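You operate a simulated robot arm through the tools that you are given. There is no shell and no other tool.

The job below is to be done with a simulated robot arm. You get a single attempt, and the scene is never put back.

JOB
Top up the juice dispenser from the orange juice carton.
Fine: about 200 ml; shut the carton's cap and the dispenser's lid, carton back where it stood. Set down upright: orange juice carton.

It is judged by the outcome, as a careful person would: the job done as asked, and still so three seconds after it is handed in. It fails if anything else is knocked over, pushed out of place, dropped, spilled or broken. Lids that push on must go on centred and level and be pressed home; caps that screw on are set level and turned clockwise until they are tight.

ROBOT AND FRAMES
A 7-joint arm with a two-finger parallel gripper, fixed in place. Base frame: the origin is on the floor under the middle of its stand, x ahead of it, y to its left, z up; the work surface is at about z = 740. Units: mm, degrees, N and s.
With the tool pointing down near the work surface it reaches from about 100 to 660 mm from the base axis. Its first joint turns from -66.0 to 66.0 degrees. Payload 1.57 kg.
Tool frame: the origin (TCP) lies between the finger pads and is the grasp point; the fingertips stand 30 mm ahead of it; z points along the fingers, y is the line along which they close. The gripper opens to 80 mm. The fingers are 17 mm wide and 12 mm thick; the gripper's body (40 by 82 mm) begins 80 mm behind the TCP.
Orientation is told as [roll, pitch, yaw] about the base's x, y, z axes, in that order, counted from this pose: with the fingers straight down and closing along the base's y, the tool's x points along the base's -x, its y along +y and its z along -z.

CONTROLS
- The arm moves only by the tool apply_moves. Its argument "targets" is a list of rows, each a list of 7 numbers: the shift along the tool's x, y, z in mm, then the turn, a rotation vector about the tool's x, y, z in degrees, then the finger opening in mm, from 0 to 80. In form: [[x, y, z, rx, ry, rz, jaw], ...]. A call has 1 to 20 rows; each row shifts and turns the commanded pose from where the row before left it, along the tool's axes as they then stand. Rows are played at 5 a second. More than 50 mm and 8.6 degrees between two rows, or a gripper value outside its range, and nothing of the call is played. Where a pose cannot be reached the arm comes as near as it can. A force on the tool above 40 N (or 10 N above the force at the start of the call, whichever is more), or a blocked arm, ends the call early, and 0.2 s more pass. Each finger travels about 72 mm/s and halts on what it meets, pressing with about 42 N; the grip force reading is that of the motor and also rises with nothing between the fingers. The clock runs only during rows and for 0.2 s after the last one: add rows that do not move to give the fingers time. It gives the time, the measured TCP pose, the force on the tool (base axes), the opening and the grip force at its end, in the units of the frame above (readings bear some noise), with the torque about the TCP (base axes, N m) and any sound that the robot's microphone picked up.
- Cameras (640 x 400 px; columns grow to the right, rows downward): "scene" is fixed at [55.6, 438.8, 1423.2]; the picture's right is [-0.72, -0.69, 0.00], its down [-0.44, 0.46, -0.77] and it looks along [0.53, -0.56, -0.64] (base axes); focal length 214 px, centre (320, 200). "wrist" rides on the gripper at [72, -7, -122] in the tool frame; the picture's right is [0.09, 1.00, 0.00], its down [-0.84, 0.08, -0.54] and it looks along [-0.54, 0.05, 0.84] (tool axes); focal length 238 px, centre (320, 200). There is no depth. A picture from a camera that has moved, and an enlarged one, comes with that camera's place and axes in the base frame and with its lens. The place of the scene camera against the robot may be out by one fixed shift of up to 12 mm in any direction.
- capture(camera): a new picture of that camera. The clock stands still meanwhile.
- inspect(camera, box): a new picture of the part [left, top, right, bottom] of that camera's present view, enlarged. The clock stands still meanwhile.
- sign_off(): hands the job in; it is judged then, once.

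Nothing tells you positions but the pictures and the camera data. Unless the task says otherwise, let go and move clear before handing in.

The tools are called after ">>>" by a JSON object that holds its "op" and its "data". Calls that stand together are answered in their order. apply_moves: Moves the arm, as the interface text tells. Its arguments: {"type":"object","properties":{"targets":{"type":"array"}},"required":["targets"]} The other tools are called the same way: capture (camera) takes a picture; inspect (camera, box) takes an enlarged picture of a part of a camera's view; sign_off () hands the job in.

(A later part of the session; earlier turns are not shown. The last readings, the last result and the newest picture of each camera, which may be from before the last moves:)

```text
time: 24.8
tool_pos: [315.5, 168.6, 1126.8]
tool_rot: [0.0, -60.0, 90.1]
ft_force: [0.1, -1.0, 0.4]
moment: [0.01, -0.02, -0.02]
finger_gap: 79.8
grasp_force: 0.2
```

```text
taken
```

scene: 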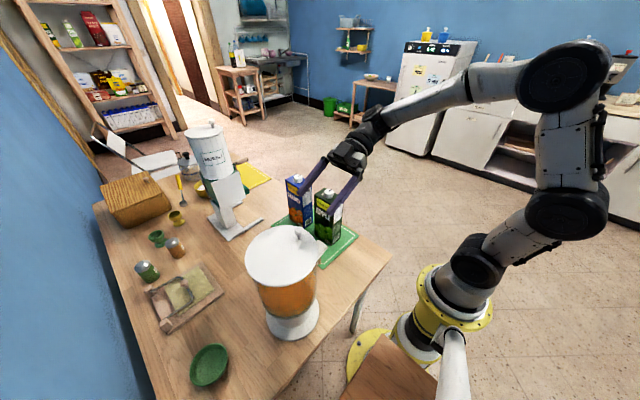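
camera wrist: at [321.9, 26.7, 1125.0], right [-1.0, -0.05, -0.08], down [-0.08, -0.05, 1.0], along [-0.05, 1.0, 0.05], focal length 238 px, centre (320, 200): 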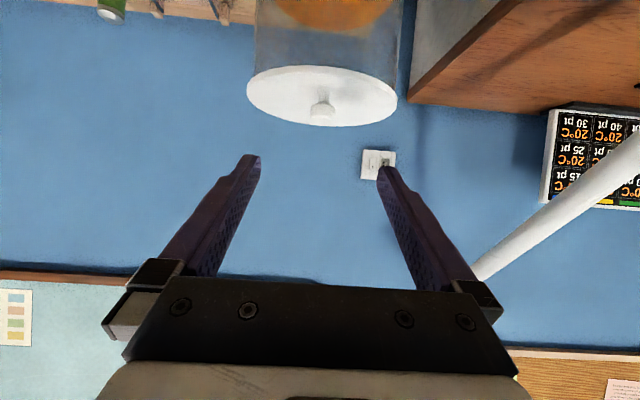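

The lean was reached. This upside-down side view shows lid, knob and juice level edge-on; I'll zoom for heights.

>>> {"op": "inspect", "data": {"camera": "wrist", "box": [235, 0, 415, 140]}}

>>> {"op": "inspect", "data": {"camera": "wrist", "box": [290, 80, 360, 130]}}

```text
2.86 times, centred on (325, 70) of wrist
camera zoom: at [321.9, 26.7, 1125.0], right [-1.0, -0.05, -0.08], down [-0.08, -0.05, 1.0], along [-0.05, 1.0, 0.05], focal length 681 px, centre (306, 571)
```

zoom: 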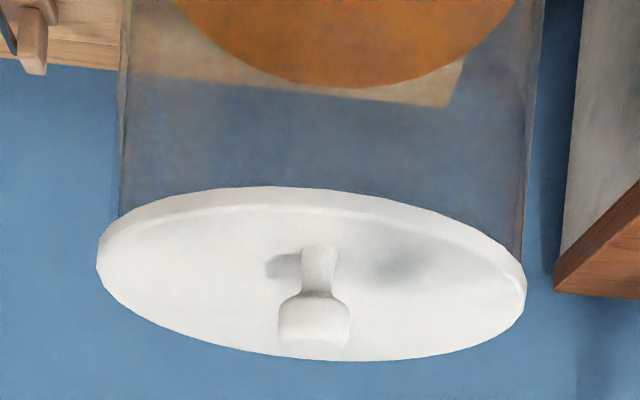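

```text
8.00 times, centred on (325, 105) of wrist
camera zoom: at [321.9, 26.7, 1125.0], right [-1.0, -0.05, -0.08], down [-0.08, -0.05, 1.0], along [-0.05, 1.0, 0.05], focal length 1907 px, centre (280, 960)
```

zoom: 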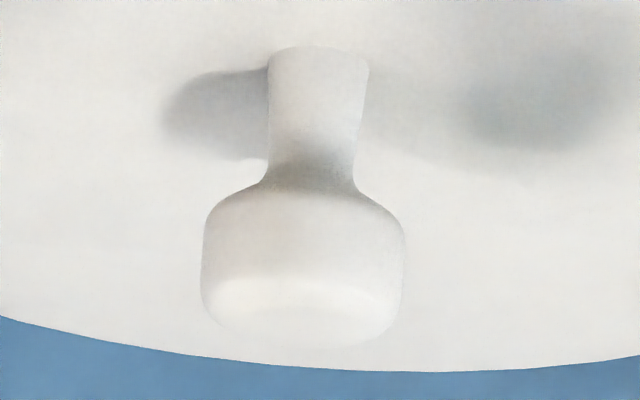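

The knob head centre is at z≈1059 above a lid top at 1036, x≈315. I'll slide in along the fingers to straddle it and close.

>>> {"op": "apply_moves", "data": {"targets": [[24.5, 0.3, 0, 0, 0, 0, 80], [0, 0, 19, 0, 0, 0, 80], [0, 0, 19, 0, 0, 0, 80], [0, 0, 19, 0, 0, 0, 80], [0, 0, 19, 0, 0, 0, 80], [0, 0, 0, 0, 0, 0, 80]]}}

>>> {"op": "capture", "data": {"camera": "wrist"}}

>>> {"op": "inspect", "data": {"camera": "scene", "box": [250, 200, 340, 260]}}

```text
time: 26.2
tool_pos: [314.9, 223.4, 1066.9]
tool_rot: [-0.1, -60.1, 90.2]
ft_force: [-0.4, 0.0, -0.3]
moment: [-0.01, 0.04, 0.01]
finger_gap: 80.1
grasp_force: 0.0
```

```text
taken
camera wrist: at [321.0, 80.5, 1065.9], right [-1.0, -0.05, -0.08], down [-0.08, -0.05, 1.0], along [-0.05, 1.0, 0.05], focal length 238 px, centre (320, 200)
```

wrist: 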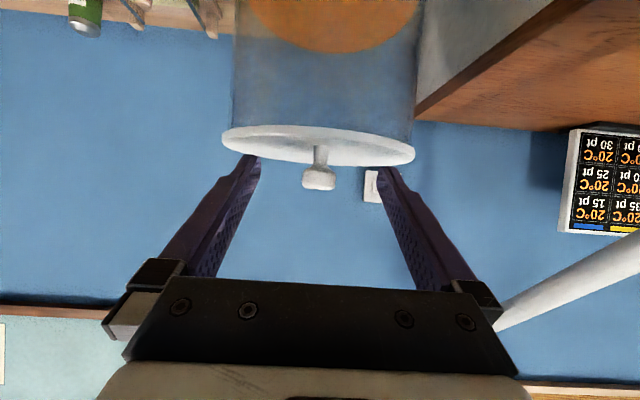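

```text
6.67 times, centred on (295, 230) of scene
camera zoom: at [55.5, 438.8, 1423.2], right [-0.72, -0.69, 0.0], down [-0.44, 0.46, -0.77], along [0.53, -0.56, -0.64], focal length 1430 px, centre (487, 0)
```

zoom: 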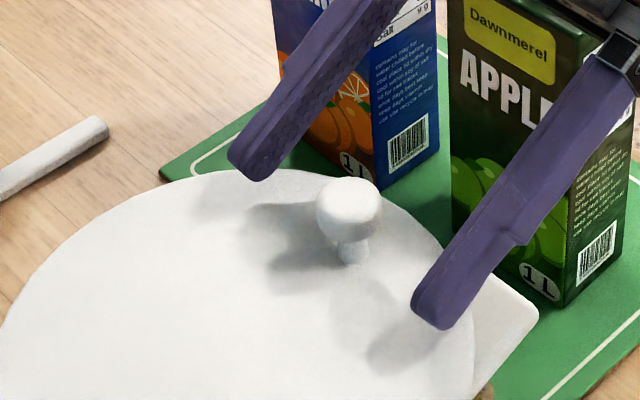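

The pads straddle the knob head well clear of the lid. Closing.

>>> {"op": "apply_moves", "data": {"targets": [[0, 0, 0, 0, 0, 0, 50], [0, 0, 0, 0, 0, 0, 28], [0, 0, 0, 0, 0, 0, 14], [0, 0, 0, 0, 0, 0, 8], [0, 0, 0, 0, 0, 0, 8]]}}

>>> {"op": "capture", "data": {"camera": "wrist"}}

```text
time: 27.4
tool_pos: [314.8, 223.3, 1066.3]
tool_rot: [-0.1, -60.1, 90.0]
ft_force: [7.5, 2.2, -0.3]
moment: [-0.07, -0.11, -0.13]
finger_gap: 20.9
grasp_force: 33.9
```

```text
taken
camera wrist: at [321.4, 80.2, 1065.9], right [-1.0, -0.04, -0.08], down [-0.08, -0.05, 1.0], along [-0.05, 1.0, 0.05], focal length 238 px, centre (320, 200)
```

wrist: 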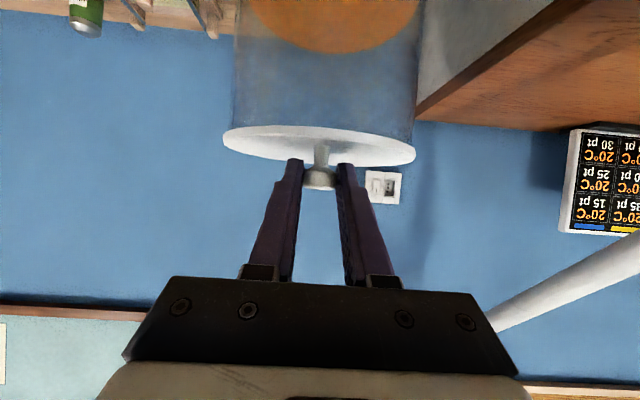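

Gripped with little force. Now I'll turn hand and lid together about the hinge in small steps, 20° first.

>>> {"op": "apply_moves", "data": {"targets": [[0, -0.9, 0, 0, 0, 0, 8], [-6.2, 0, -1.73, 0, 2.5, 0, 8], [-6.2, 0, -1.73, 0, 2.5, 0, 8], [-6.2, 0, -1.73, 0, 2.5, 0, 8], [-6.2, 0, -1.73, 0, 2.5, 0, 8], [-6.2, 0, -1.73, 0, 2.5, 0, 8], [-6.2, 0, -1.73, 0, 2.5, 0, 8], [-6.2, 0, -1.73, 0, 2.5, 0, 8], [-6.2, 0, -1.73, 0, 2.5, 0, 8], [0, 0, 0, 0, 0, 0, 8]]}}

>>> {"op": "inspect", "data": {"camera": "scene", "box": [220, 190, 350, 310]}}

>>> {"op": "capture", "data": {"camera": "wrist"}}

```text
time: 29.6
tool_pos: [314.8, 242.8, 1113.9]
tool_rot: [-0.1, -39.9, 90.1]
ft_force: [-10.1, -21.6, 12.8]
moment: [0.03, 0.19, 0.17]
finger_gap: 21.1
grasp_force: 34.2
```

```text
3.33 times, centred on (285, 250) of scene
camera zoom: at [55.1, 438.0, 1423.5], right [-0.72, -0.69, 0.0], down [-0.44, 0.46, -0.77], along [0.53, -0.55, -0.64], focal length 715 px, centre (437, 33)
```

zoom: 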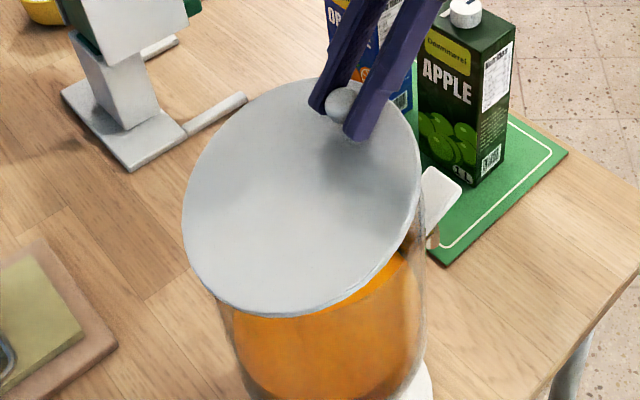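

```text
taken
camera wrist: at [321.6, 108.3, 1161.7], right [-1.0, -0.07, -0.06], down [-0.08, 0.29, 0.95], along [-0.05, 0.95, -0.3], focal length 238 px, centre (320, 200)
```

wrist: 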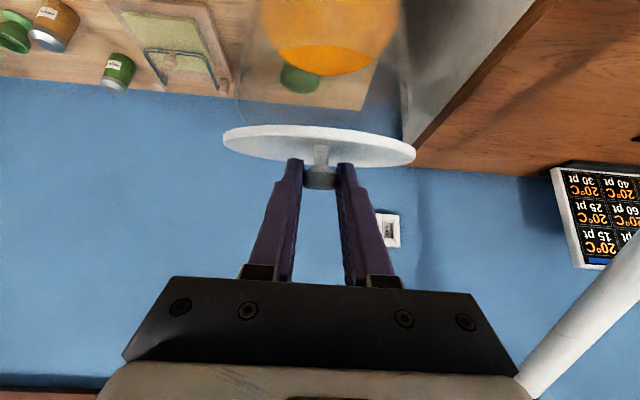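

There is a radial push of 25 N toward the hinge, so my assumed hinge point is slightly off (it must sit a few mm higher). I'll back off about a millimetre outward to relieve it and recheck, including the dispenser's base.

>>> {"op": "apply_moves", "data": {"targets": [[0.26, 0.4, -0.75, 0, 0, 0, 8], [0, 0, 0, 0, 0, 0, 8]]}}

>>> {"op": "inspect", "data": {"camera": "scene", "box": [240, 290, 340, 350]}}

```text
time: 30.2
tool_pos: [314.7, 242.5, 1114.5]
tool_rot: [0.1, -40.0, 89.9]
ft_force: [-5.3, -11.2, 6.9]
moment: [0.11, 0.04, 0.07]
finger_gap: 20.8
grasp_force: 34.4
```

```text
6.40 times, centred on (290, 320) of scene
camera zoom: at [55.3, 438.4, 1423.4], right [-0.72, -0.69, 0.0], down [-0.44, 0.46, -0.77], along [0.53, -0.56, -0.64], focal length 1373 px, centre (512, -568)
```

zoom: 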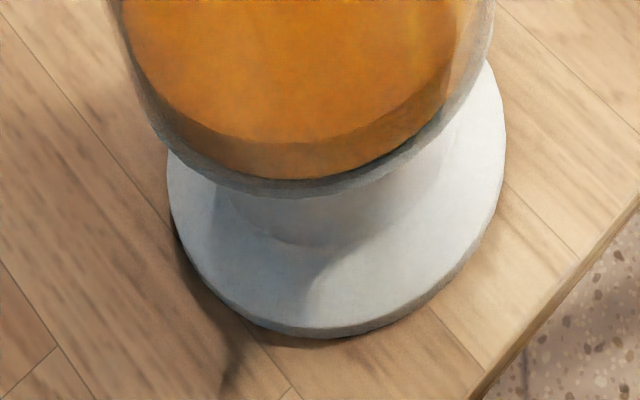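

The base is exactly where it was, and the force halves with 0.8 mm. The refined hinge is at about (y 370, z 1038). I'll relieve the rest and continue along the corrected arc for another 20°.

>>> {"op": "apply_moves", "data": {"targets": [[0.26, 0.3, -0.75, 0, 0, 0, 8], [-6.21, 0, -2.0, 0, 2.5, 0, 8], [-6.21, 0, -2.0, 0, 2.5, 0, 8], [-6.21, 0, -2.0, 0, 2.5, 0, 8], [-6.21, 0, -2.0, 0, 2.5, 0, 8], [0, 0, 0, 0, 0, 0, 8]]}}

```text
time: 31.6
tool_pos: [316.0, 257.5, 1135.3]
tool_rot: [0.1, -29.9, 89.9]
ft_force: [6.3, 18.7, -16.3]
moment: [0.12, -0.12, -0.03]
finger_gap: 21.1
grasp_force: 33.9
```

Overcorrected a bit: now a 25 N outward pull. I'll relieve it and continue in 10° steps, correcting the radial force each time.

>>> {"op": "apply_moves", "data": {"targets": [[-0.49, -0.3, 1.42, 0, 0, 0, 8], [0, 0, 0, 0, 0, 0, 8]]}}

```text
time: 32.2
tool_pos: [314.3, 256.2, 1136.4]
tool_rot: [-0.1, -29.9, 90.0]
ft_force: [-2.6, -1.1, -5.9]
moment: [-0.67, 0.03, 0.03]
finger_gap: 21.1
grasp_force: 34.0
```

>>> {"op": "apply_moves", "data": {"targets": [[-6.18, 0, -1.79, 0, 2.5, 0, 8], [-6.18, 0, -1.79, 0, 2.5, 0, 8], [-6.18, 0, -1.79, 0, 2.5, 0, 8], [-6.18, 0, -1.79, 0, 2.5, 0, 8], [0, 0, 0, 0, 0, 0, 8]]}}

```text
time: 33.4
tool_pos: [315.3, 276.0, 1154.3]
tool_rot: [-0.3, -20.1, 90.0]
ft_force: [-7.2, -18.1, 13.2]
moment: [-0.69, 0.14, 0.07]
finger_gap: 20.9
grasp_force: 34.4
```

>>> {"op": "apply_moves", "data": {"targets": [[0.5, 0.3, -1.05, 0, 0, 0, 8], [-6.2, 0, -1.94, 0, 2.5, 0, 8], [-6.2, 0, -1.94, 0, 2.5, 0, 8], [-6.2, 0, -1.94, 0, 2.5, 0, 8], [-6.2, 0, -1.94, 0, 2.5, 0, 8], [0, 0, 0, 0, 0, 0, 8]]}}

>>> {"op": "inspect", "data": {"camera": "scene", "box": [200, 150, 380, 350]}}

```text
time: 34.8
tool_pos: [314.0, 298.1, 1168.0]
tool_rot: [0.0, -10.1, 90.0]
ft_force: [1.4, 2.9, 5.2]
moment: [0.88, -0.06, -0.03]
finger_gap: 20.9
grasp_force: 34.0
```

```text
2.00 times, centred on (290, 250) of scene
camera zoom: at [55.6, 438.9, 1423.2], right [-0.72, -0.69, 0.0], down [-0.44, 0.46, -0.77], along [0.53, -0.56, -0.64], focal length 429 px, centre (380, 100)
```

zoom: 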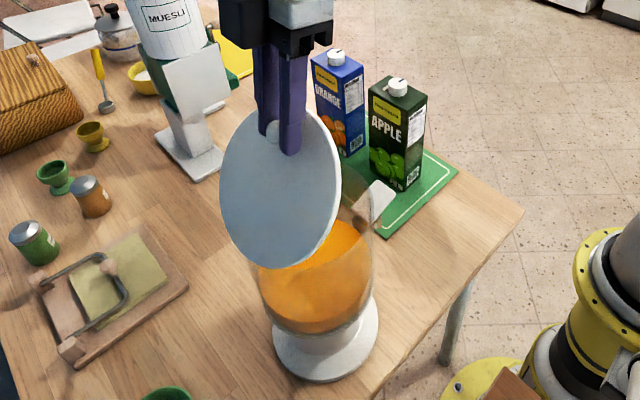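

Good — 50° open with small forces. Continuing along the same arc.

>>> {"op": "apply_moves", "data": {"targets": [[-6.2, 0, -1.94, 0, 2.5, 0, 8], [-6.2, 0, -1.94, 0, 2.5, 0, 8], [-6.2, 0, -1.94, 0, 2.5, 0, 8], [-6.2, 0, -1.94, 0, 2.5, 0, 8], [0, 0, 0, 0, 0, 0, 8]]}}

```text
time: 36.0
tool_pos: [315.7, 320.6, 1177.8]
tool_rot: [0.0, 0.0, 90.0]
ft_force: [-1.9, 4.7, 8.4]
moment: [0.95, 0.0, -0.03]
finger_gap: 21.2
grasp_force: 34.4
```

>>> {"op": "apply_moves", "data": {"targets": [[-6.2, 0, -2.05, 0, 2.3, 0, 8], [-6.2, 0, -2.05, 0, 2.3, 0, 8], [-6.2, 0, -2.05, 0, 2.3, 0, 8], [-6.2, 0, -2.05, 0, 2.3, 0, 8], [0, 0, 0, 0, 0, 0, 8]]}}

```text
time: 37.2
tool_pos: [315.4, 345.0, 1183.9]
tool_rot: [0.0, 9.3, 89.9]
ft_force: [-4.0, -8.7, 9.7]
moment: [-1.07, 0.07, -0.02]
finger_gap: 20.9
grasp_force: 34.4
```

>>> {"op": "apply_moves", "data": {"targets": [[0.3, 0.15, -0.6, 0, 0, 0, 8], [-6.22, 0, -2.0, 0, 2.5, 0, 8], [-6.22, 0, -2.0, 0, 2.5, 0, 8], [-6.22, 0, -2.0, 0, 2.5, 0, 8], [-6.22, 0, -2.0, 0, 2.5, 0, 8], [0, 0, 0, 0, 0, 0, 8]]}}

>>> {"op": "inspect", "data": {"camera": "scene", "box": [200, 130, 380, 350]}}

>>> {"op": "capture", "data": {"camera": "wrist"}}

```text
time: 38.3
tool_pos: [316.0, 353.9, 1181.8]
tool_rot: [-1.5, 15.8, 89.1]
ft_force: [7.0, 0.2, -1.1]
moment: [0.02, -0.17, 0.06]
finger_gap: 21.2
grasp_force: 34.3
out of reach, approached as far as the arm can: row 4, 5
stopped in row 5: the force on the tool passed its limit at 44 N (the readings are from after the stop); the commanded pose is now the measured one
```

```text
1.82 times, centred on (290, 240) of scene
camera zoom: at [55.8, 438.8, 1423.2], right [-0.72, -0.69, 0.0], down [-0.44, 0.46, -0.77], along [0.53, -0.56, -0.64], focal length 390 px, centre (374, 127)
```

zoom: 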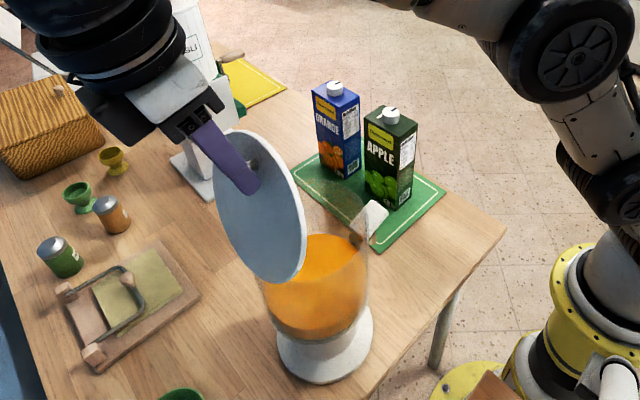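

```text
taken
camera wrist: at [317.5, 317.1, 1318.9], right [-1.0, -0.08, 0.0], down [-0.08, 0.95, 0.29], along [-0.02, 0.29, -0.96], focal length 238 px, centre (320, 200)
```

wrist: 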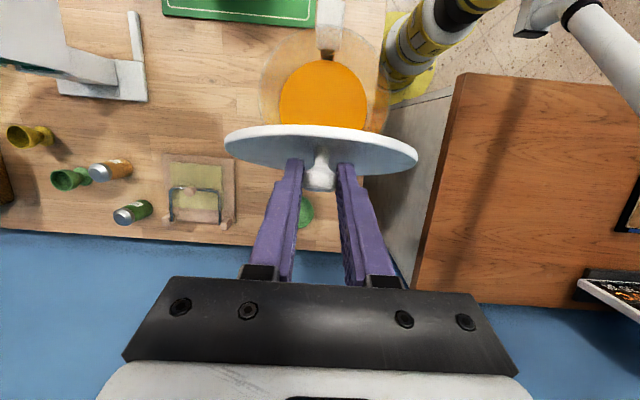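

The lid is about 75–78° open and the hand can't lean further. From here I'll let the ball pivot in the pads while I carry it over the top past vertical, easing the hand back upright.

>>> {"op": "apply_moves", "data": {"targets": [[-4.07, 0, -1.77, 0, -1.4, 0, 8], [-4.07, 0, -1.77, 0, -1.4, 0, 8], [-4.0, 0, -1.13, 0, -1.5, 0, 8], [-4.0, 0, -1.13, 0, -1.5, 0, 8], [0, 0, 0, 0, 0, 0, 8]]}}

>>> {"op": "inspect", "data": {"camera": "scene", "box": [200, 130, 380, 350]}}

```text
time: 39.5
tool_pos: [315.9, 370.1, 1183.3]
tool_rot: [-1.6, 10.1, 89.3]
ft_force: [8.4, -7.8, 2.9]
moment: [-1.09, -0.14, 0.01]
finger_gap: 21.0
grasp_force: 34.1
```

```text
1.82 times, centred on (290, 240) of scene
camera zoom: at [55.8, 438.6, 1423.3], right [-0.72, -0.69, 0.0], down [-0.44, 0.46, -0.77], along [0.53, -0.56, -0.64], focal length 390 px, centre (374, 127)
```

zoom: 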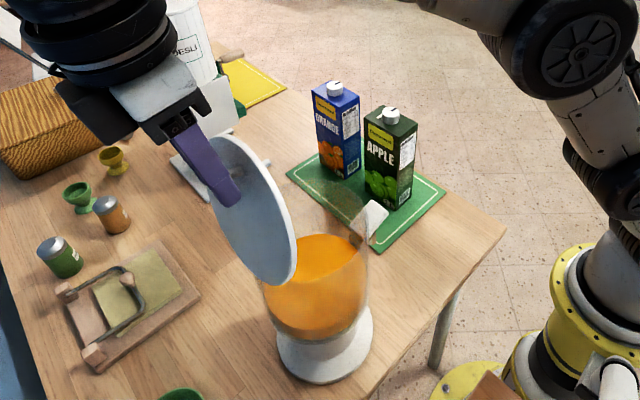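

>>> {"op": "apply_moves", "data": {"targets": [[-4.05, -0.3, -0.67, 0, -1.5, 0, 8], [-4.05, 0, -0.67, 0, -1.5, 0, 8], [-4.12, 0, -0.05, 0, -1.5, 0, 8], [-4.12, 0, -0.05, 0, -1.5, 0, 8], [-4.1, 0, 0.5, 0, -1.5, 0, 8], [-4.1, 0, 0.5, 0, -1.5, 0, 8], [0, 0, 0, 0, 0, 0, 8]]}}

>>> {"op": "inspect", "data": {"camera": "scene", "box": [200, 130, 380, 350]}}

```text
time: 41.1
tool_pos: [314.7, 396.3, 1181.9]
tool_rot: [-1.3, 0.8, 89.7]
ft_force: [3.7, -3.3, 5.9]
moment: [-0.57, -0.06, 0.04]
finger_gap: 20.9
grasp_force: 34.2
```

```text
1.82 times, centred on (290, 240) of scene
camera zoom: at [55.6, 438.7, 1423.3], right [-0.72, -0.69, 0.0], down [-0.44, 0.46, -0.77], along [0.53, -0.56, -0.64], focal length 390 px, centre (374, 127)
```

zoom: 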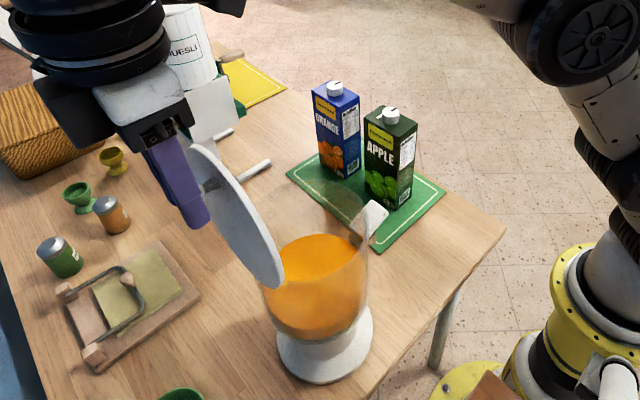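

>>> {"op": "apply_moves", "data": {"targets": [[-3.95, -0.2, 1.0, 0, -1.5, 0, 8], [-3.95, 0, 1.0, 0, -1.5, 0, 8], [-3.85, 0, 1.58, 0, -1.5, 0, 8], [-3.85, 0, 1.58, 0, -1.5, 0, 8], [0, 0, 0, 0, 0, 0, 8]]}}

>>> {"op": "inspect", "data": {"camera": "scene", "box": [200, 130, 380, 350]}}

>>> {"op": "capture", "data": {"camera": "wrist"}}

```text
time: 42.3
tool_pos: [315.1, 411.9, 1178.9]
tool_rot: [-1.5, -5.2, 89.7]
ft_force: [8.2, -1.6, 9.8]
moment: [-0.67, -0.13, 0.08]
finger_gap: 18.1
grasp_force: 32.6
```

```text
1.82 times, centred on (290, 240) of scene
camera zoom: at [55.8, 438.7, 1423.3], right [-0.72, -0.69, 0.0], down [-0.44, 0.46, -0.77], along [0.53, -0.56, -0.64], focal length 390 px, centre (374, 127)
```

zoom: 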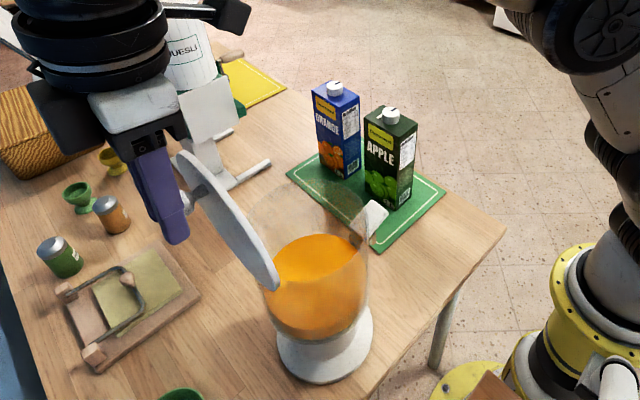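

```text
taken
camera wrist: at [317.9, 328.5, 1293.3], right [-1.0, -0.08, -0.03], down [-0.09, 0.79, 0.61], along [-0.03, 0.61, -0.79], focal length 238 px, centre (320, 200)
```

wrist: 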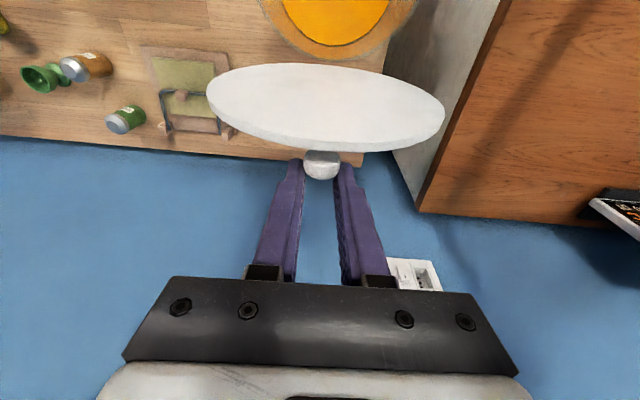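

The lid is past vertical and the knob has begun sliding out of the pads, which suggests it met its stop. I'll zoom in from both cameras to judge its angle before letting go.

>>> {"op": "inspect", "data": {"camera": "wrist", "box": [200, 40, 450, 200]}}

>>> {"op": "inspect", "data": {"camera": "scene", "box": [210, 190, 290, 300]}}

```text
2.50 times, centred on (325, 120) of wrist
camera zoom: at [317.9, 328.5, 1293.3], right [-1.0, -0.08, -0.03], down [-0.09, 0.79, 0.61], along [-0.03, 0.61, -0.79], focal length 596 px, centre (308, 400)
```

zoom: 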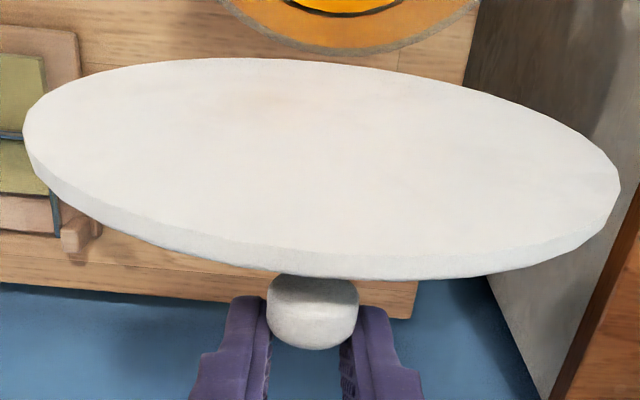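

```text
3.64 times, centred on (250, 245) of scene
camera zoom: at [55.8, 438.7, 1423.3], right [-0.72, -0.69, 0.0], down [-0.44, 0.46, -0.77], along [0.53, -0.56, -0.64], focal length 780 px, centre (574, 36)
```

zoom: 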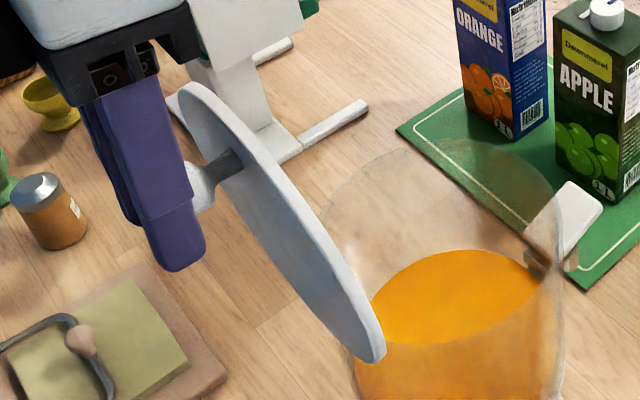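

Both views put the lid about 5° past vertical, at its stop. I'll open the fingers carefully and see that it stays.

>>> {"op": "apply_moves", "data": {"targets": [[0, 0, 0, 0, 0, 0, 22], [0, 0, 0, 0, 0, 0, 26], [0, 0, 0, 0, 0, 0, 40], [0, 0, 0, 0, 0, 0, 60]]}}

>>> {"op": "inspect", "data": {"camera": "scene", "box": [200, 180, 330, 310]}}

>>> {"op": "capture", "data": {"camera": "wrist"}}

```text
time: 43.3
tool_pos: [314.0, 411.0, 1176.9]
tool_rot: [-1.4, -4.9, 89.6]
ft_force: [-1.2, -0.6, -0.2]
moment: [0.01, 0.01, -0.02]
finger_gap: 59.9
grasp_force: 0.1
```

```text
3.08 times, centred on (265, 245) of scene
camera zoom: at [55.6, 438.8, 1423.2], right [-0.72, -0.69, 0.0], down [-0.44, 0.46, -0.77], along [0.53, -0.56, -0.64], focal length 660 px, centre (489, 62)
```

zoom: 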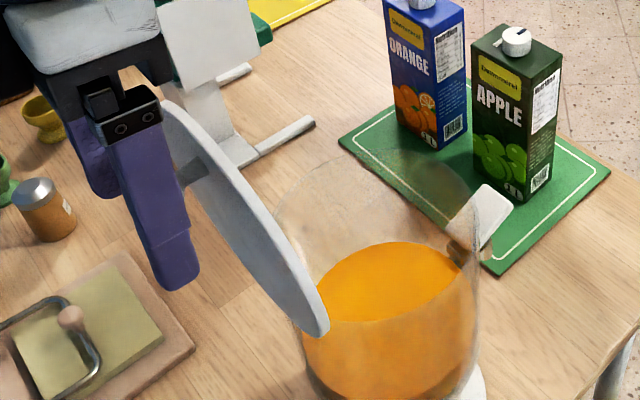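

```text
taken
camera wrist: at [317.5, 328.8, 1292.9], right [-1.0, -0.09, -0.03], down [-0.09, 0.79, 0.61], along [-0.03, 0.61, -0.79], focal length 238 px, centre (320, 200)
```

wrist: 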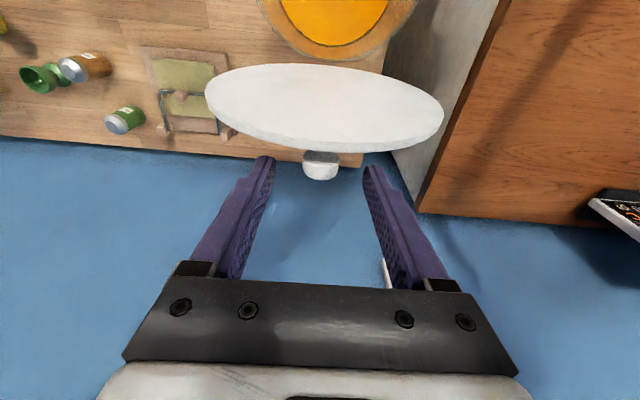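

The lid stays open by itself. I'll withdraw upward, then travel to above the orange carton's cap.

>>> {"op": "apply_moves", "data": {"targets": [[0, 0, -25, 0, 0, 0, 80], [0, 0, -25, 0, 0, 0, 80], [0, 0, -25, 0, 0, 0, 80], [0, 0, -25, -1.4, 4.9, 0, 80], [32.3, -22.6, 12.25, 0, 0, 0, 80], [32.3, -22.6, 12.25, 0, 0, 0, 80], [32.3, -22.6, 12.25, 0, 0, 0, 80], [32.3, -22.6, 12.25, 0, 0, 0, 80], [32.3, -22.6, 12.25, 0, 0, 0, 80], [32.3, -22.6, 12.25, 0, 0, 0, 80], [32.3, -22.6, 12.25, 0, 0, 0, 80], [32.3, -22.6, 12.25, 0, 0, 0, 80], [32.3, -22.6, 12.25, 0, 0, 0, 80], [32.3, -22.6, 12.25, 0, 0, 0, 80], [32.3, -22.6, 12.25, 0, 0, 0, 80], [32.3, -22.6, 12.25, 0, 0, 0, 80], [0, 0, 0, 0, 0, 0, 80]]}}

>>> {"op": "capture", "data": {"camera": "scene"}}

>>> {"op": "capture", "data": {"camera": "wrist"}}

```text
time: 46.9
tool_pos: [568.7, 0.3, 1096.6]
tool_rot: [0.0, 0.0, 89.8]
ft_force: [-0.2, 0.0, -0.1]
moment: [-0.03, 0.02, 0.02]
finger_gap: 79.7
grasp_force: 0.0
out of reach, approached as far as the arm can: row 3, 4
```

```text
taken
```

scene: 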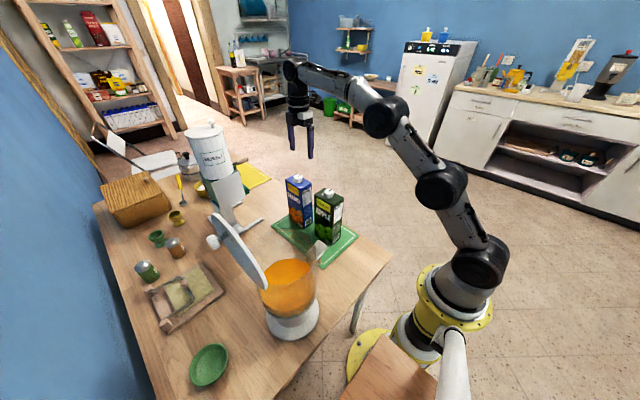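

```text
taken
camera wrist: at [575.1, -73.0, 1218.6], right [-1.0, -0.09, 0.0], down [-0.07, 0.84, 0.54], along [-0.05, 0.54, -0.84], focal length 238 px, centre (320, 200)
```

wrist: 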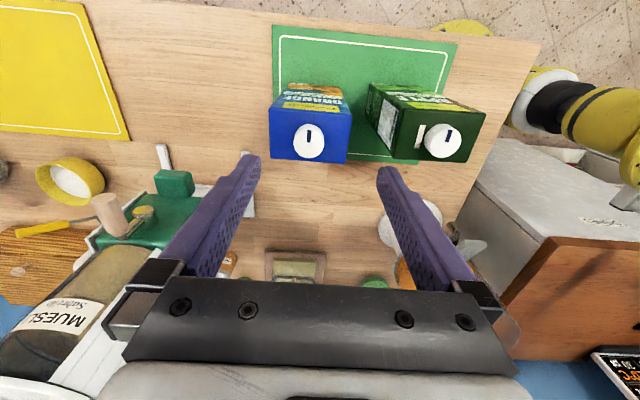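

The lid stays open behind me. I'm near the carton now; zooming on the cap for alignment.

>>> {"op": "inspect", "data": {"camera": "wrist", "box": [260, 70, 360, 180]}}

>>> {"op": "inspect", "data": {"camera": "wrist", "box": [0, 130, 270, 400]}}

```text
3.64 times, centred on (310, 125) of wrist
camera zoom: at [575.1, -73.0, 1218.6], right [-1.0, -0.09, 0.0], down [-0.07, 0.84, 0.54], along [-0.05, 0.54, -0.84], focal length 867 px, centre (356, 473)
```

zoom: 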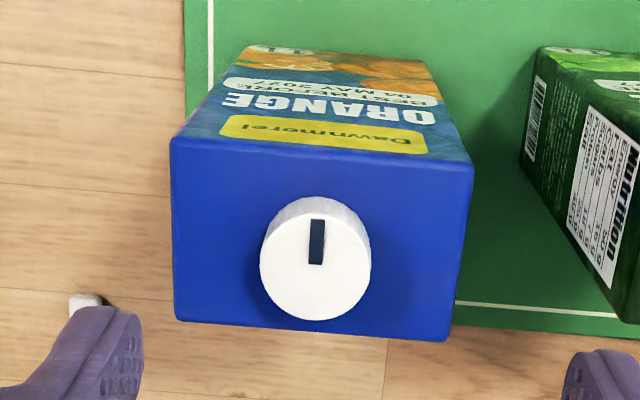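

```text
1.48 times, centred on (135, 265) of wrist
camera zoom: at [575.1, -73.0, 1218.6], right [-1.0, -0.09, 0.0], down [-0.07, 0.84, 0.54], along [-0.05, 0.54, -0.84], focal length 353 px, centre (594, 104)
```

zoom: 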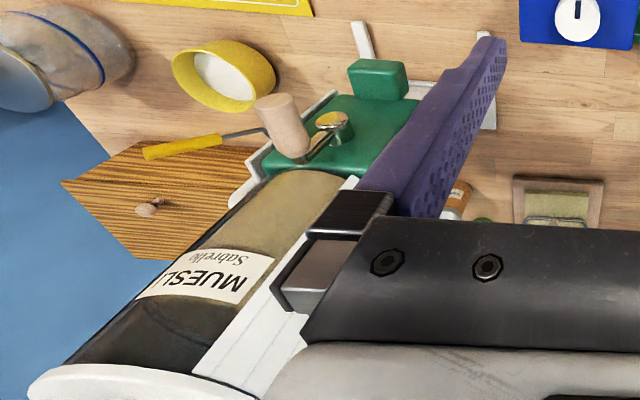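

The cap is at about (579.5, 14), its top near z 970–977. I'll turn the wrist clockwise to about yaw −90° so there is a long counter-clockwise range for unscrewing, checking how far it reaches.

>>> {"op": "apply_moves", "data": {"targets": [[0, 0, 0, 0, 0, 8.5, 80], [0, 0, 0, 0, 0, 8.5, 80], [0, 0, 0, 0, 0, 8.5, 80], [0, 0, 0, 0, 0, 8.5, 80], [0, 0, 0, 0, 0, 8.5, 80], [0, 0, 0, 0, 0, 8.5, 80], [0, 0, 0, 0, 0, 8.5, 80], [0, 0, 0, 0, 0, 8.5, 80], [0, 0, 0, 0, 0, 8.5, 80], [0, 0, 0, 0, 0, 8.5, 80], [0, 0, 0, 0, 0, 8.5, 80], [0, 0, 0, 0, 0, 8.5, 80], [0, 0, 0, 0, 0, 8.5, 80], [0, 0, 0, 0, 0, 8.5, 80], [0, 0, 0, 0, 0, 8.5, 80], [0, 0, 0, 0, 0, 8.5, 80], [0, 0, 0, 0, 0, 8.5, 80], [0, 0, 0, 0, 0, 8.5, 80], [0, 0, 0, 0, 0, 8.5, 80], [0, 0, 0, 0, 0, 8.5, 80]]}}

>>> {"op": "capture", "data": {"camera": "wrist"}}

```text
time: 51.1
tool_pos: [569.7, 1.9, 1099.9]
tool_rot: [0.0, 0.0, -80.4]
ft_force: [-0.4, 0.5, -0.3]
moment: [-0.01, -0.04, 0.02]
finger_gap: 79.7
grasp_force: 0.2
```

```text
taken
camera wrist: at [551.8, 70.0, 1221.5], right [0.97, 0.26, 0.0], down [0.22, -0.81, 0.54], along [0.14, -0.52, -0.84], focal length 238 px, centre (320, 200)
```

wrist: 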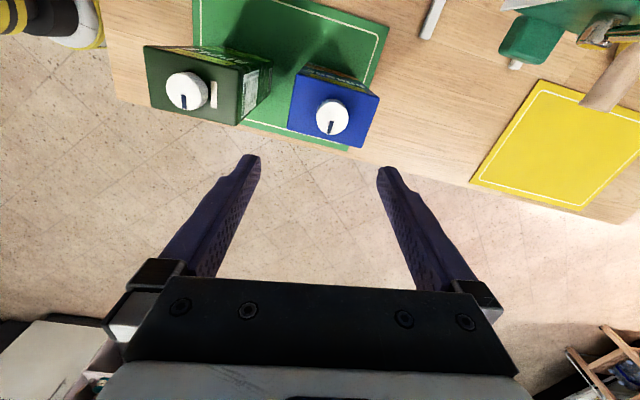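

Yaw −80° is reachable. I'll zoom here to get cap position and height by comparing with the opposite view.

>>> {"op": "inspect", "data": {"camera": "wrist", "box": [280, 60, 390, 160]}}

```text
4.00 times, centred on (335, 110) of wrist
camera zoom: at [551.8, 70.0, 1221.5], right [0.97, 0.26, 0.0], down [0.22, -0.81, 0.54], along [0.14, -0.52, -0.84], focal length 953 px, centre (260, 560)
```

zoom: 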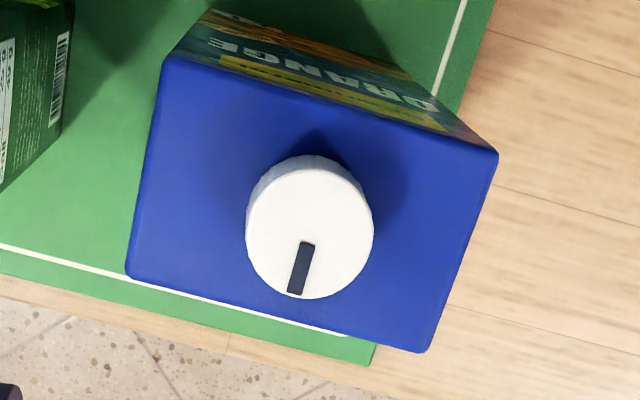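

The cap is centred at (579.3, 14.2), spanning z≈956–973, with the carton top 88×55 mm. I'll move over it and descend partway, then check.

>>> {"op": "apply_moves", "data": {"targets": [[11.2, 12.1, 20, 0, 0, 0, 80], [0, 0, 29, 0, 0, 0, 80], [0, 0, 29, 0, 0, 0, 80], [0, 0, 0, 0, 0, 0, 80], [0, 0, 0, 0, 0, 0, 80]]}}

>>> {"op": "inspect", "data": {"camera": "wrist", "box": [240, 90, 400, 230]}}

>>> {"op": "inspect", "data": {"camera": "scene", "box": [270, 120, 350, 220]}}

```text
time: 52.3
tool_pos: [578.2, 14.1, 1019.7]
tool_rot: [0.0, 0.0, -80.3]
ft_force: [-0.1, 0.4, 0.3]
moment: [-0.04, -0.03, 0.0]
finger_gap: 80.2
grasp_force: 0.1
```

```text
2.86 times, centred on (320, 160) of wrist
camera zoom: at [560.1, 83.2, 1142.5], right [0.97, 0.26, 0.0], down [0.22, -0.81, 0.54], along [0.14, -0.52, -0.84], focal length 681 px, centre (320, 314)
```

zoom: 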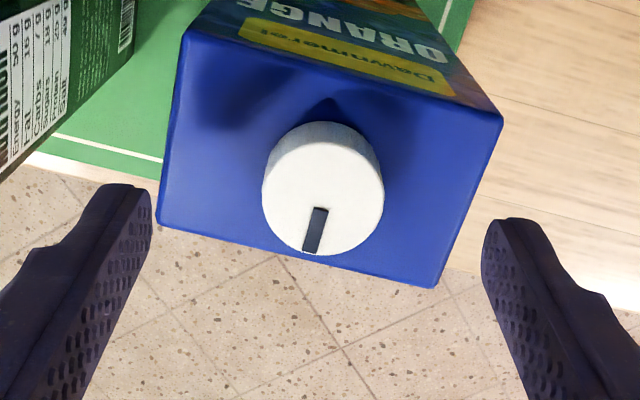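

```text
4.00 times, centred on (310, 170) of scene
camera zoom: at [55.6, 438.8, 1423.2], right [-0.72, -0.69, 0.0], down [-0.44, 0.46, -0.77], along [0.53, -0.56, -0.64], focal length 858 px, centre (360, 320)
```

zoom: 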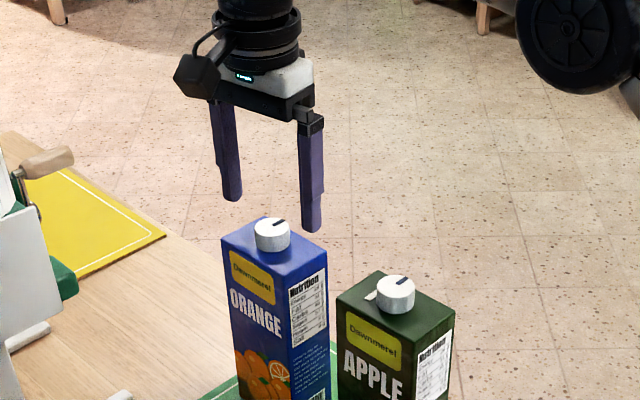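

Aligned within about a millimetre. Going down around the cap and closing on it.

>>> {"op": "apply_moves", "data": {"targets": [[1.2, 0.3, 15, 0, 0, 0, 80], [0, 0, 15, 0, 0, 0, 80], [0, 0, 0, 0, 0, 0, 70], [0, 0, 0, 0, 0, 0, 50], [0, 0, 0, 0, 0, 0, 35], [0, 0, 0, 0, 0, 0, 25], [0, 0, 0, 0, 0, 0, 25]]}}

>>> {"op": "inspect", "data": {"camera": "scene", "box": [280, 140, 350, 210]}}

>>> {"op": "capture", "data": {"camera": "wrist"}}

```text
time: 53.9
tool_pos: [580.5, 16.4, 990.0]
tool_rot: [-0.1, 0.1, -80.3]
ft_force: [-1.7, 0.1, 0.1]
moment: [0.06, 0.06, 0.03]
finger_gap: 29.0
grasp_force: 39.0
```

```text
5.71 times, centred on (315, 175) of scene
camera zoom: at [55.5, 438.8, 1423.2], right [-0.72, -0.69, 0.0], down [-0.44, 0.46, -0.77], along [0.53, -0.56, -0.64], focal length 1226 px, centre (349, 343)
```

zoom: 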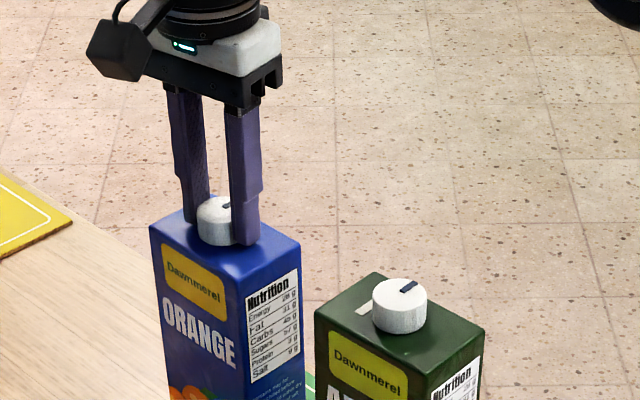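

```text
taken
camera wrist: at [561.3, 84.6, 1112.1], right [0.97, 0.26, 0.0], down [0.22, -0.81, 0.54], along [0.14, -0.52, -0.84], focal length 238 px, centre (320, 200)
```

wrist: 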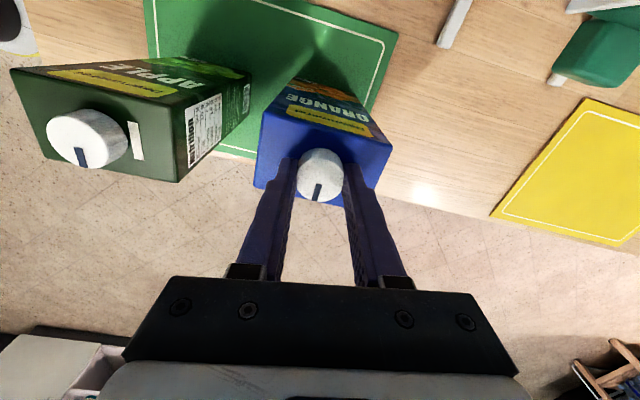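

The cap is held (29 mm). I'll try a first small counter-clockwise turn and watch whether the cap turns alone or the carton follows.

>>> {"op": "apply_moves", "data": {"targets": [[0, 0, 0, 0, 0, -5, 20], [0, 0, 0, 0, 0, -5, 20], [0, 0, 0, 0, 0, -5, 20], [0, 0, 0, 0, 0, 0, 20]]}}

>>> {"op": "inspect", "data": {"camera": "scene", "box": [280, 160, 350, 230]}}

>>> {"op": "capture", "data": {"camera": "wrist"}}

```text
time: 54.9
tool_pos: [579.3, 16.3, 988.7]
tool_rot: [-0.2, 0.1, -65.2]
ft_force: [-1.6, 0.0, 0.2]
moment: [0.11, 0.12, 0.01]
finger_gap: 29.0
grasp_force: 38.8
```

```text
5.71 times, centred on (315, 195) of scene
camera zoom: at [55.6, 438.8, 1423.2], right [-0.72, -0.69, 0.0], down [-0.44, 0.46, -0.77], along [0.53, -0.56, -0.64], focal length 1226 px, centre (349, 229)
```

zoom: 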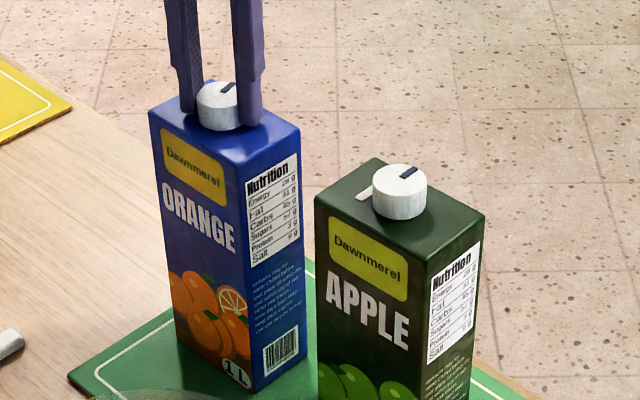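

```text
taken
camera wrist: at [544.6, 77.3, 1112.3], right [0.87, 0.5, 0.0], down [0.42, -0.73, 0.54], along [0.27, -0.47, -0.84], focal length 238 px, centre (320, 200)
```

wrist: 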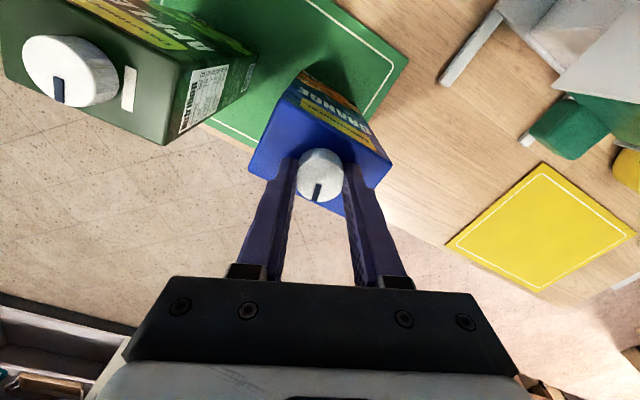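

The cap turns freely and the carton stays put. Continuing counter-clockwise 80°.

>>> {"op": "apply_moves", "data": {"targets": [[0, 0, 0, 0, 0, -8, 20], [0, 0, 0, 0, 0, -8, 20], [0, 0, 0, 0, 0, -8, 20], [0, 0, 0, 0, 0, -8, 20], [0, 0, 0, 0, 0, -8, 20], [0, 0, 0, 0, 0, -8, 20], [0, 0, 0, 0, 0, -8, 20], [0, 0, 0, 0, 0, -8, 20], [0, 0, 0, 0, 0, -8, 20], [0, 0, 0, 0, 0, -8, 20], [0, 0, 0, 0, 0, 0, 20]]}}

>>> {"op": "inspect", "data": {"camera": "scene", "box": [280, 160, 350, 230]}}

>>> {"op": "inspect", "data": {"camera": "wrist", "box": [240, 90, 400, 230]}}

```text
time: 57.3
tool_pos: [580.9, 15.2, 989.6]
tool_rot: [0.2, 0.1, 14.7]
ft_force: [-0.1, 0.2, 0.5]
moment: [0.01, 0.0, 0.0]
finger_gap: 29.2
grasp_force: 38.5
```

```text
5.71 times, centred on (315, 195) of scene
camera zoom: at [55.7, 438.8, 1423.2], right [-0.72, -0.69, 0.0], down [-0.44, 0.46, -0.77], along [0.53, -0.56, -0.64], focal length 1226 px, centre (349, 229)
```

zoom: 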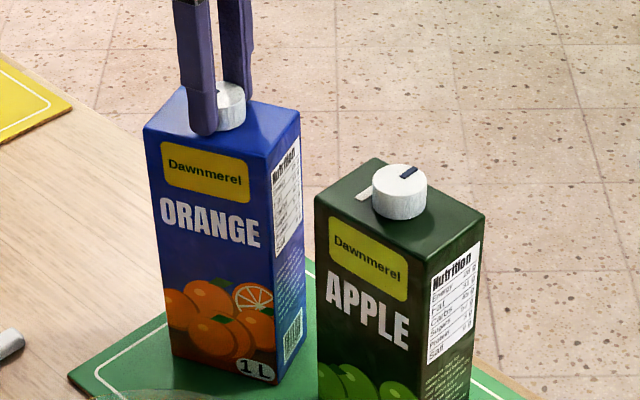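

```text
2.86 times, centred on (320, 160) of wrist
camera zoom: at [513.2, -10.4, 1112.3], right [-0.34, 0.94, 0.0], down [0.79, 0.29, 0.54], along [0.51, 0.19, -0.84], focal length 681 px, centre (320, 314)
```

zoom: 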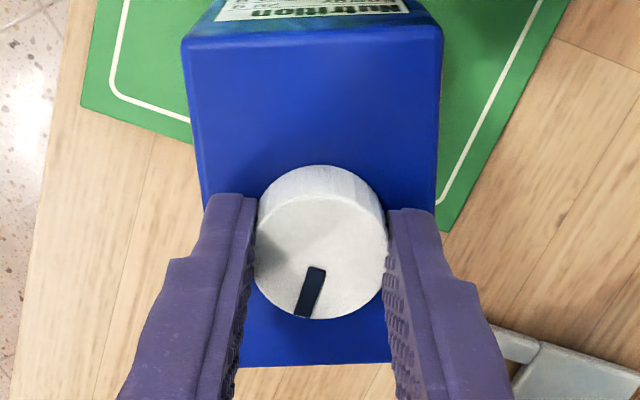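

The cap turned about 75° relative to the carton, but the carton itself was dragged round about 20° about its own centre by the faster turning. I'll turn more slowly from now on, and set the carton straight when it goes back.

>>> {"op": "apply_moves", "data": {"targets": [[0, 0, 0, 0, 0, -3, 20], [0, 0, 0, 0, 0, -3, 20], [0, 0, 0, 0, 0, -3, 20], [0, 0, 0, 0, 0, -3, 20], [0, 0, 0, 0, 0, -3, 20], [0, 0, 0, 0, 0, -3, 20]]}}

>>> {"op": "inspect", "data": {"camera": "scene", "box": [280, 160, 350, 230]}}

>>> {"op": "inspect", "data": {"camera": "wrist", "box": [240, 90, 400, 230]}}

```text
time: 58.7
tool_pos: [579.8, 15.9, 989.4]
tool_rot: [0.1, 0.0, 32.8]
ft_force: [0.1, -0.3, -0.3]
moment: [0.0, 0.0, 0.03]
finger_gap: 29.1
grasp_force: 39.0
```

```text
5.71 times, centred on (315, 195) of scene
camera zoom: at [55.7, 438.8, 1423.2], right [-0.72, -0.69, 0.0], down [-0.44, 0.46, -0.77], along [0.53, -0.56, -0.64], focal length 1226 px, centre (349, 229)
```

zoom: 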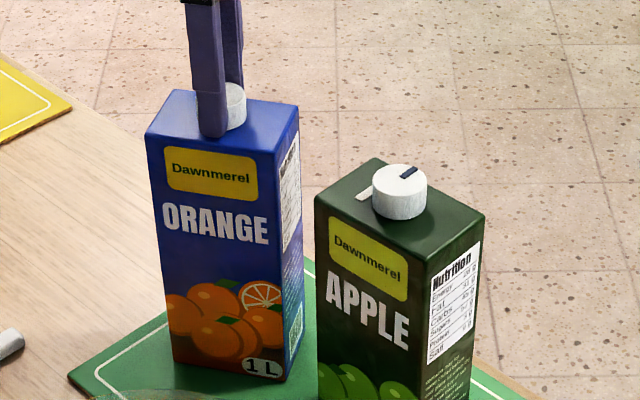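

```text
2.86 times, centred on (320, 160) of wrist
camera zoom: at [523.8, -30.4, 1112.4], right [-0.62, 0.79, 0.0], down [0.66, 0.52, 0.54], along [0.43, 0.33, -0.84], focal length 681 px, centre (320, 314)
```

zoom: 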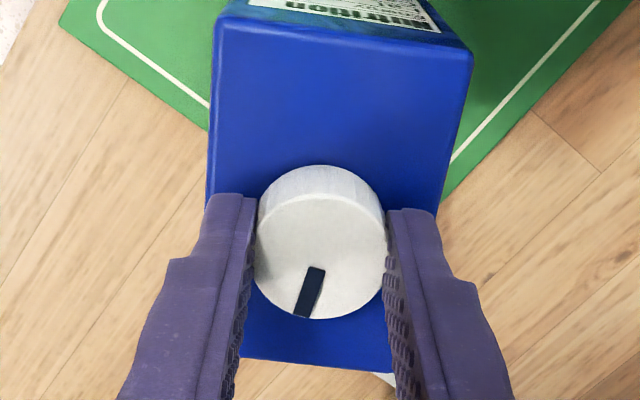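

The carton still creeps round with the cap. I'll press down lightly to raise the friction under the carton while turning.

>>> {"op": "apply_moves", "data": {"targets": [[0, 0, 0.5, 0, 0, 0, 20], [0, 0, 0.5, 0, 0, 0, 20], [0, 0, 0, 0, 0, 0, 20]]}}

```text
time: 59.5
tool_pos: [581.6, 15.3, 990.7]
tool_rot: [-0.1, -0.2, 32.7]
ft_force: [0.3, 0.8, 0.3]
moment: [-0.16, 0.29, 0.04]
finger_gap: 28.9
grasp_force: 38.7
```

Pressing 1 mm met no resistance, so the cap may already be loose. I'll try lifting a few millimetres and watch the force.

>>> {"op": "apply_moves", "data": {"targets": [[0, 0, -1.5, 0, 0, 0, 20], [0, 0, -1.5, 0, 0, 0, 20], [0, 0, 0, 0, 0, 0, 20]]}}

>>> {"op": "inspect", "data": {"camera": "wrist", "box": [240, 90, 400, 230]}}

>>> {"op": "inspect", "data": {"camera": "scene", "box": [280, 160, 350, 230]}}

```text
time: 60.3
tool_pos: [579.4, 13.7, 991.3]
tool_rot: [0.2, 0.0, 32.6]
ft_force: [-0.5, 1.4, -0.3]
moment: [-0.01, 0.02, -0.01]
finger_gap: 29.1
grasp_force: 38.9
```

```text
2.86 times, centred on (320, 160) of wrist
camera zoom: at [523.0, -30.0, 1113.8], right [-0.62, 0.79, 0.0], down [0.66, 0.52, 0.54], along [0.43, 0.33, -0.84], focal length 681 px, centre (320, 314)
```

zoom: 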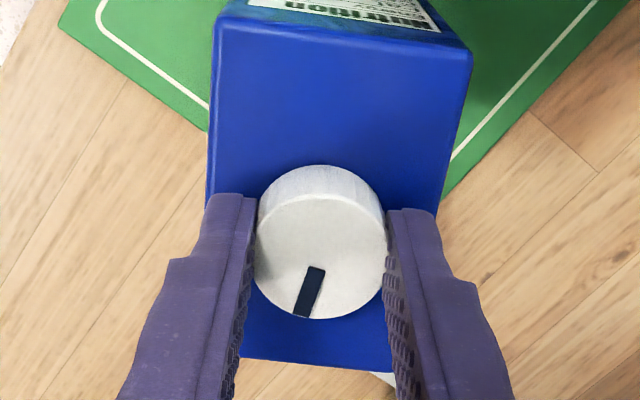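

```text
5.71 times, centred on (315, 195) of scene
camera zoom: at [55.7, 438.8, 1423.2], right [-0.72, -0.69, 0.0], down [-0.44, 0.46, -0.77], along [0.53, -0.56, -0.64], focal length 1226 px, centre (349, 229)
```

zoom: 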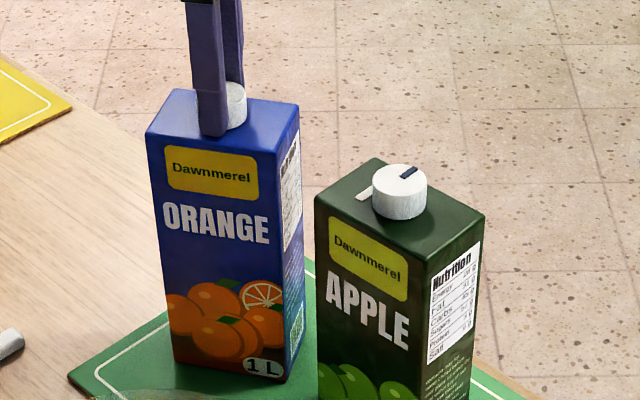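

No weight felt yet. I'll lift 10 mm more and see whether the cap leaves the neck.

>>> {"op": "apply_moves", "data": {"targets": [[0, 0, -2.5, 0, 0, 0, 20], [0, 0, -2.5, 0, 0, 0, 20], [0, 0, -2.5, 0, 0, 0, 20], [0, 0, -2.5, 0, 0, 0, 20], [0, 0, 0, 0, 0, 0, 20]]}}

>>> {"op": "inspect", "data": {"camera": "wrist", "box": [240, 90, 400, 230]}}

>>> {"op": "inspect", "data": {"camera": "scene", "box": [280, 160, 350, 230]}}

```text
time: 61.5
tool_pos: [580.7, 14.7, 1002.5]
tool_rot: [0.1, 0.0, 32.8]
ft_force: [0.2, 0.1, -5.7]
moment: [0.03, -0.01, -0.03]
finger_gap: 28.9
grasp_force: 39.1
```

```text
2.86 times, centred on (320, 160) of wrist
camera zoom: at [523.9, -30.1, 1124.9], right [-0.62, 0.79, 0.0], down [0.66, 0.52, 0.54], along [0.43, 0.33, -0.84], focal length 681 px, centre (320, 314)
```

zoom: 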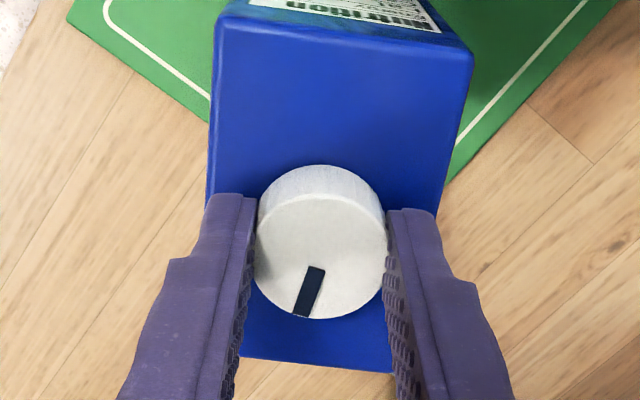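

```text
5.71 times, centred on (315, 195) of scene
camera zoom: at [55.7, 438.8, 1423.2], right [-0.72, -0.69, 0.0], down [-0.44, 0.46, -0.77], along [0.53, -0.56, -0.64], focal length 1226 px, centre (349, 229)
```

zoom: 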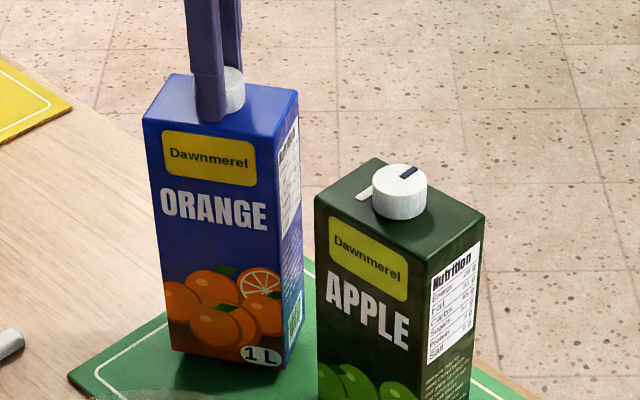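

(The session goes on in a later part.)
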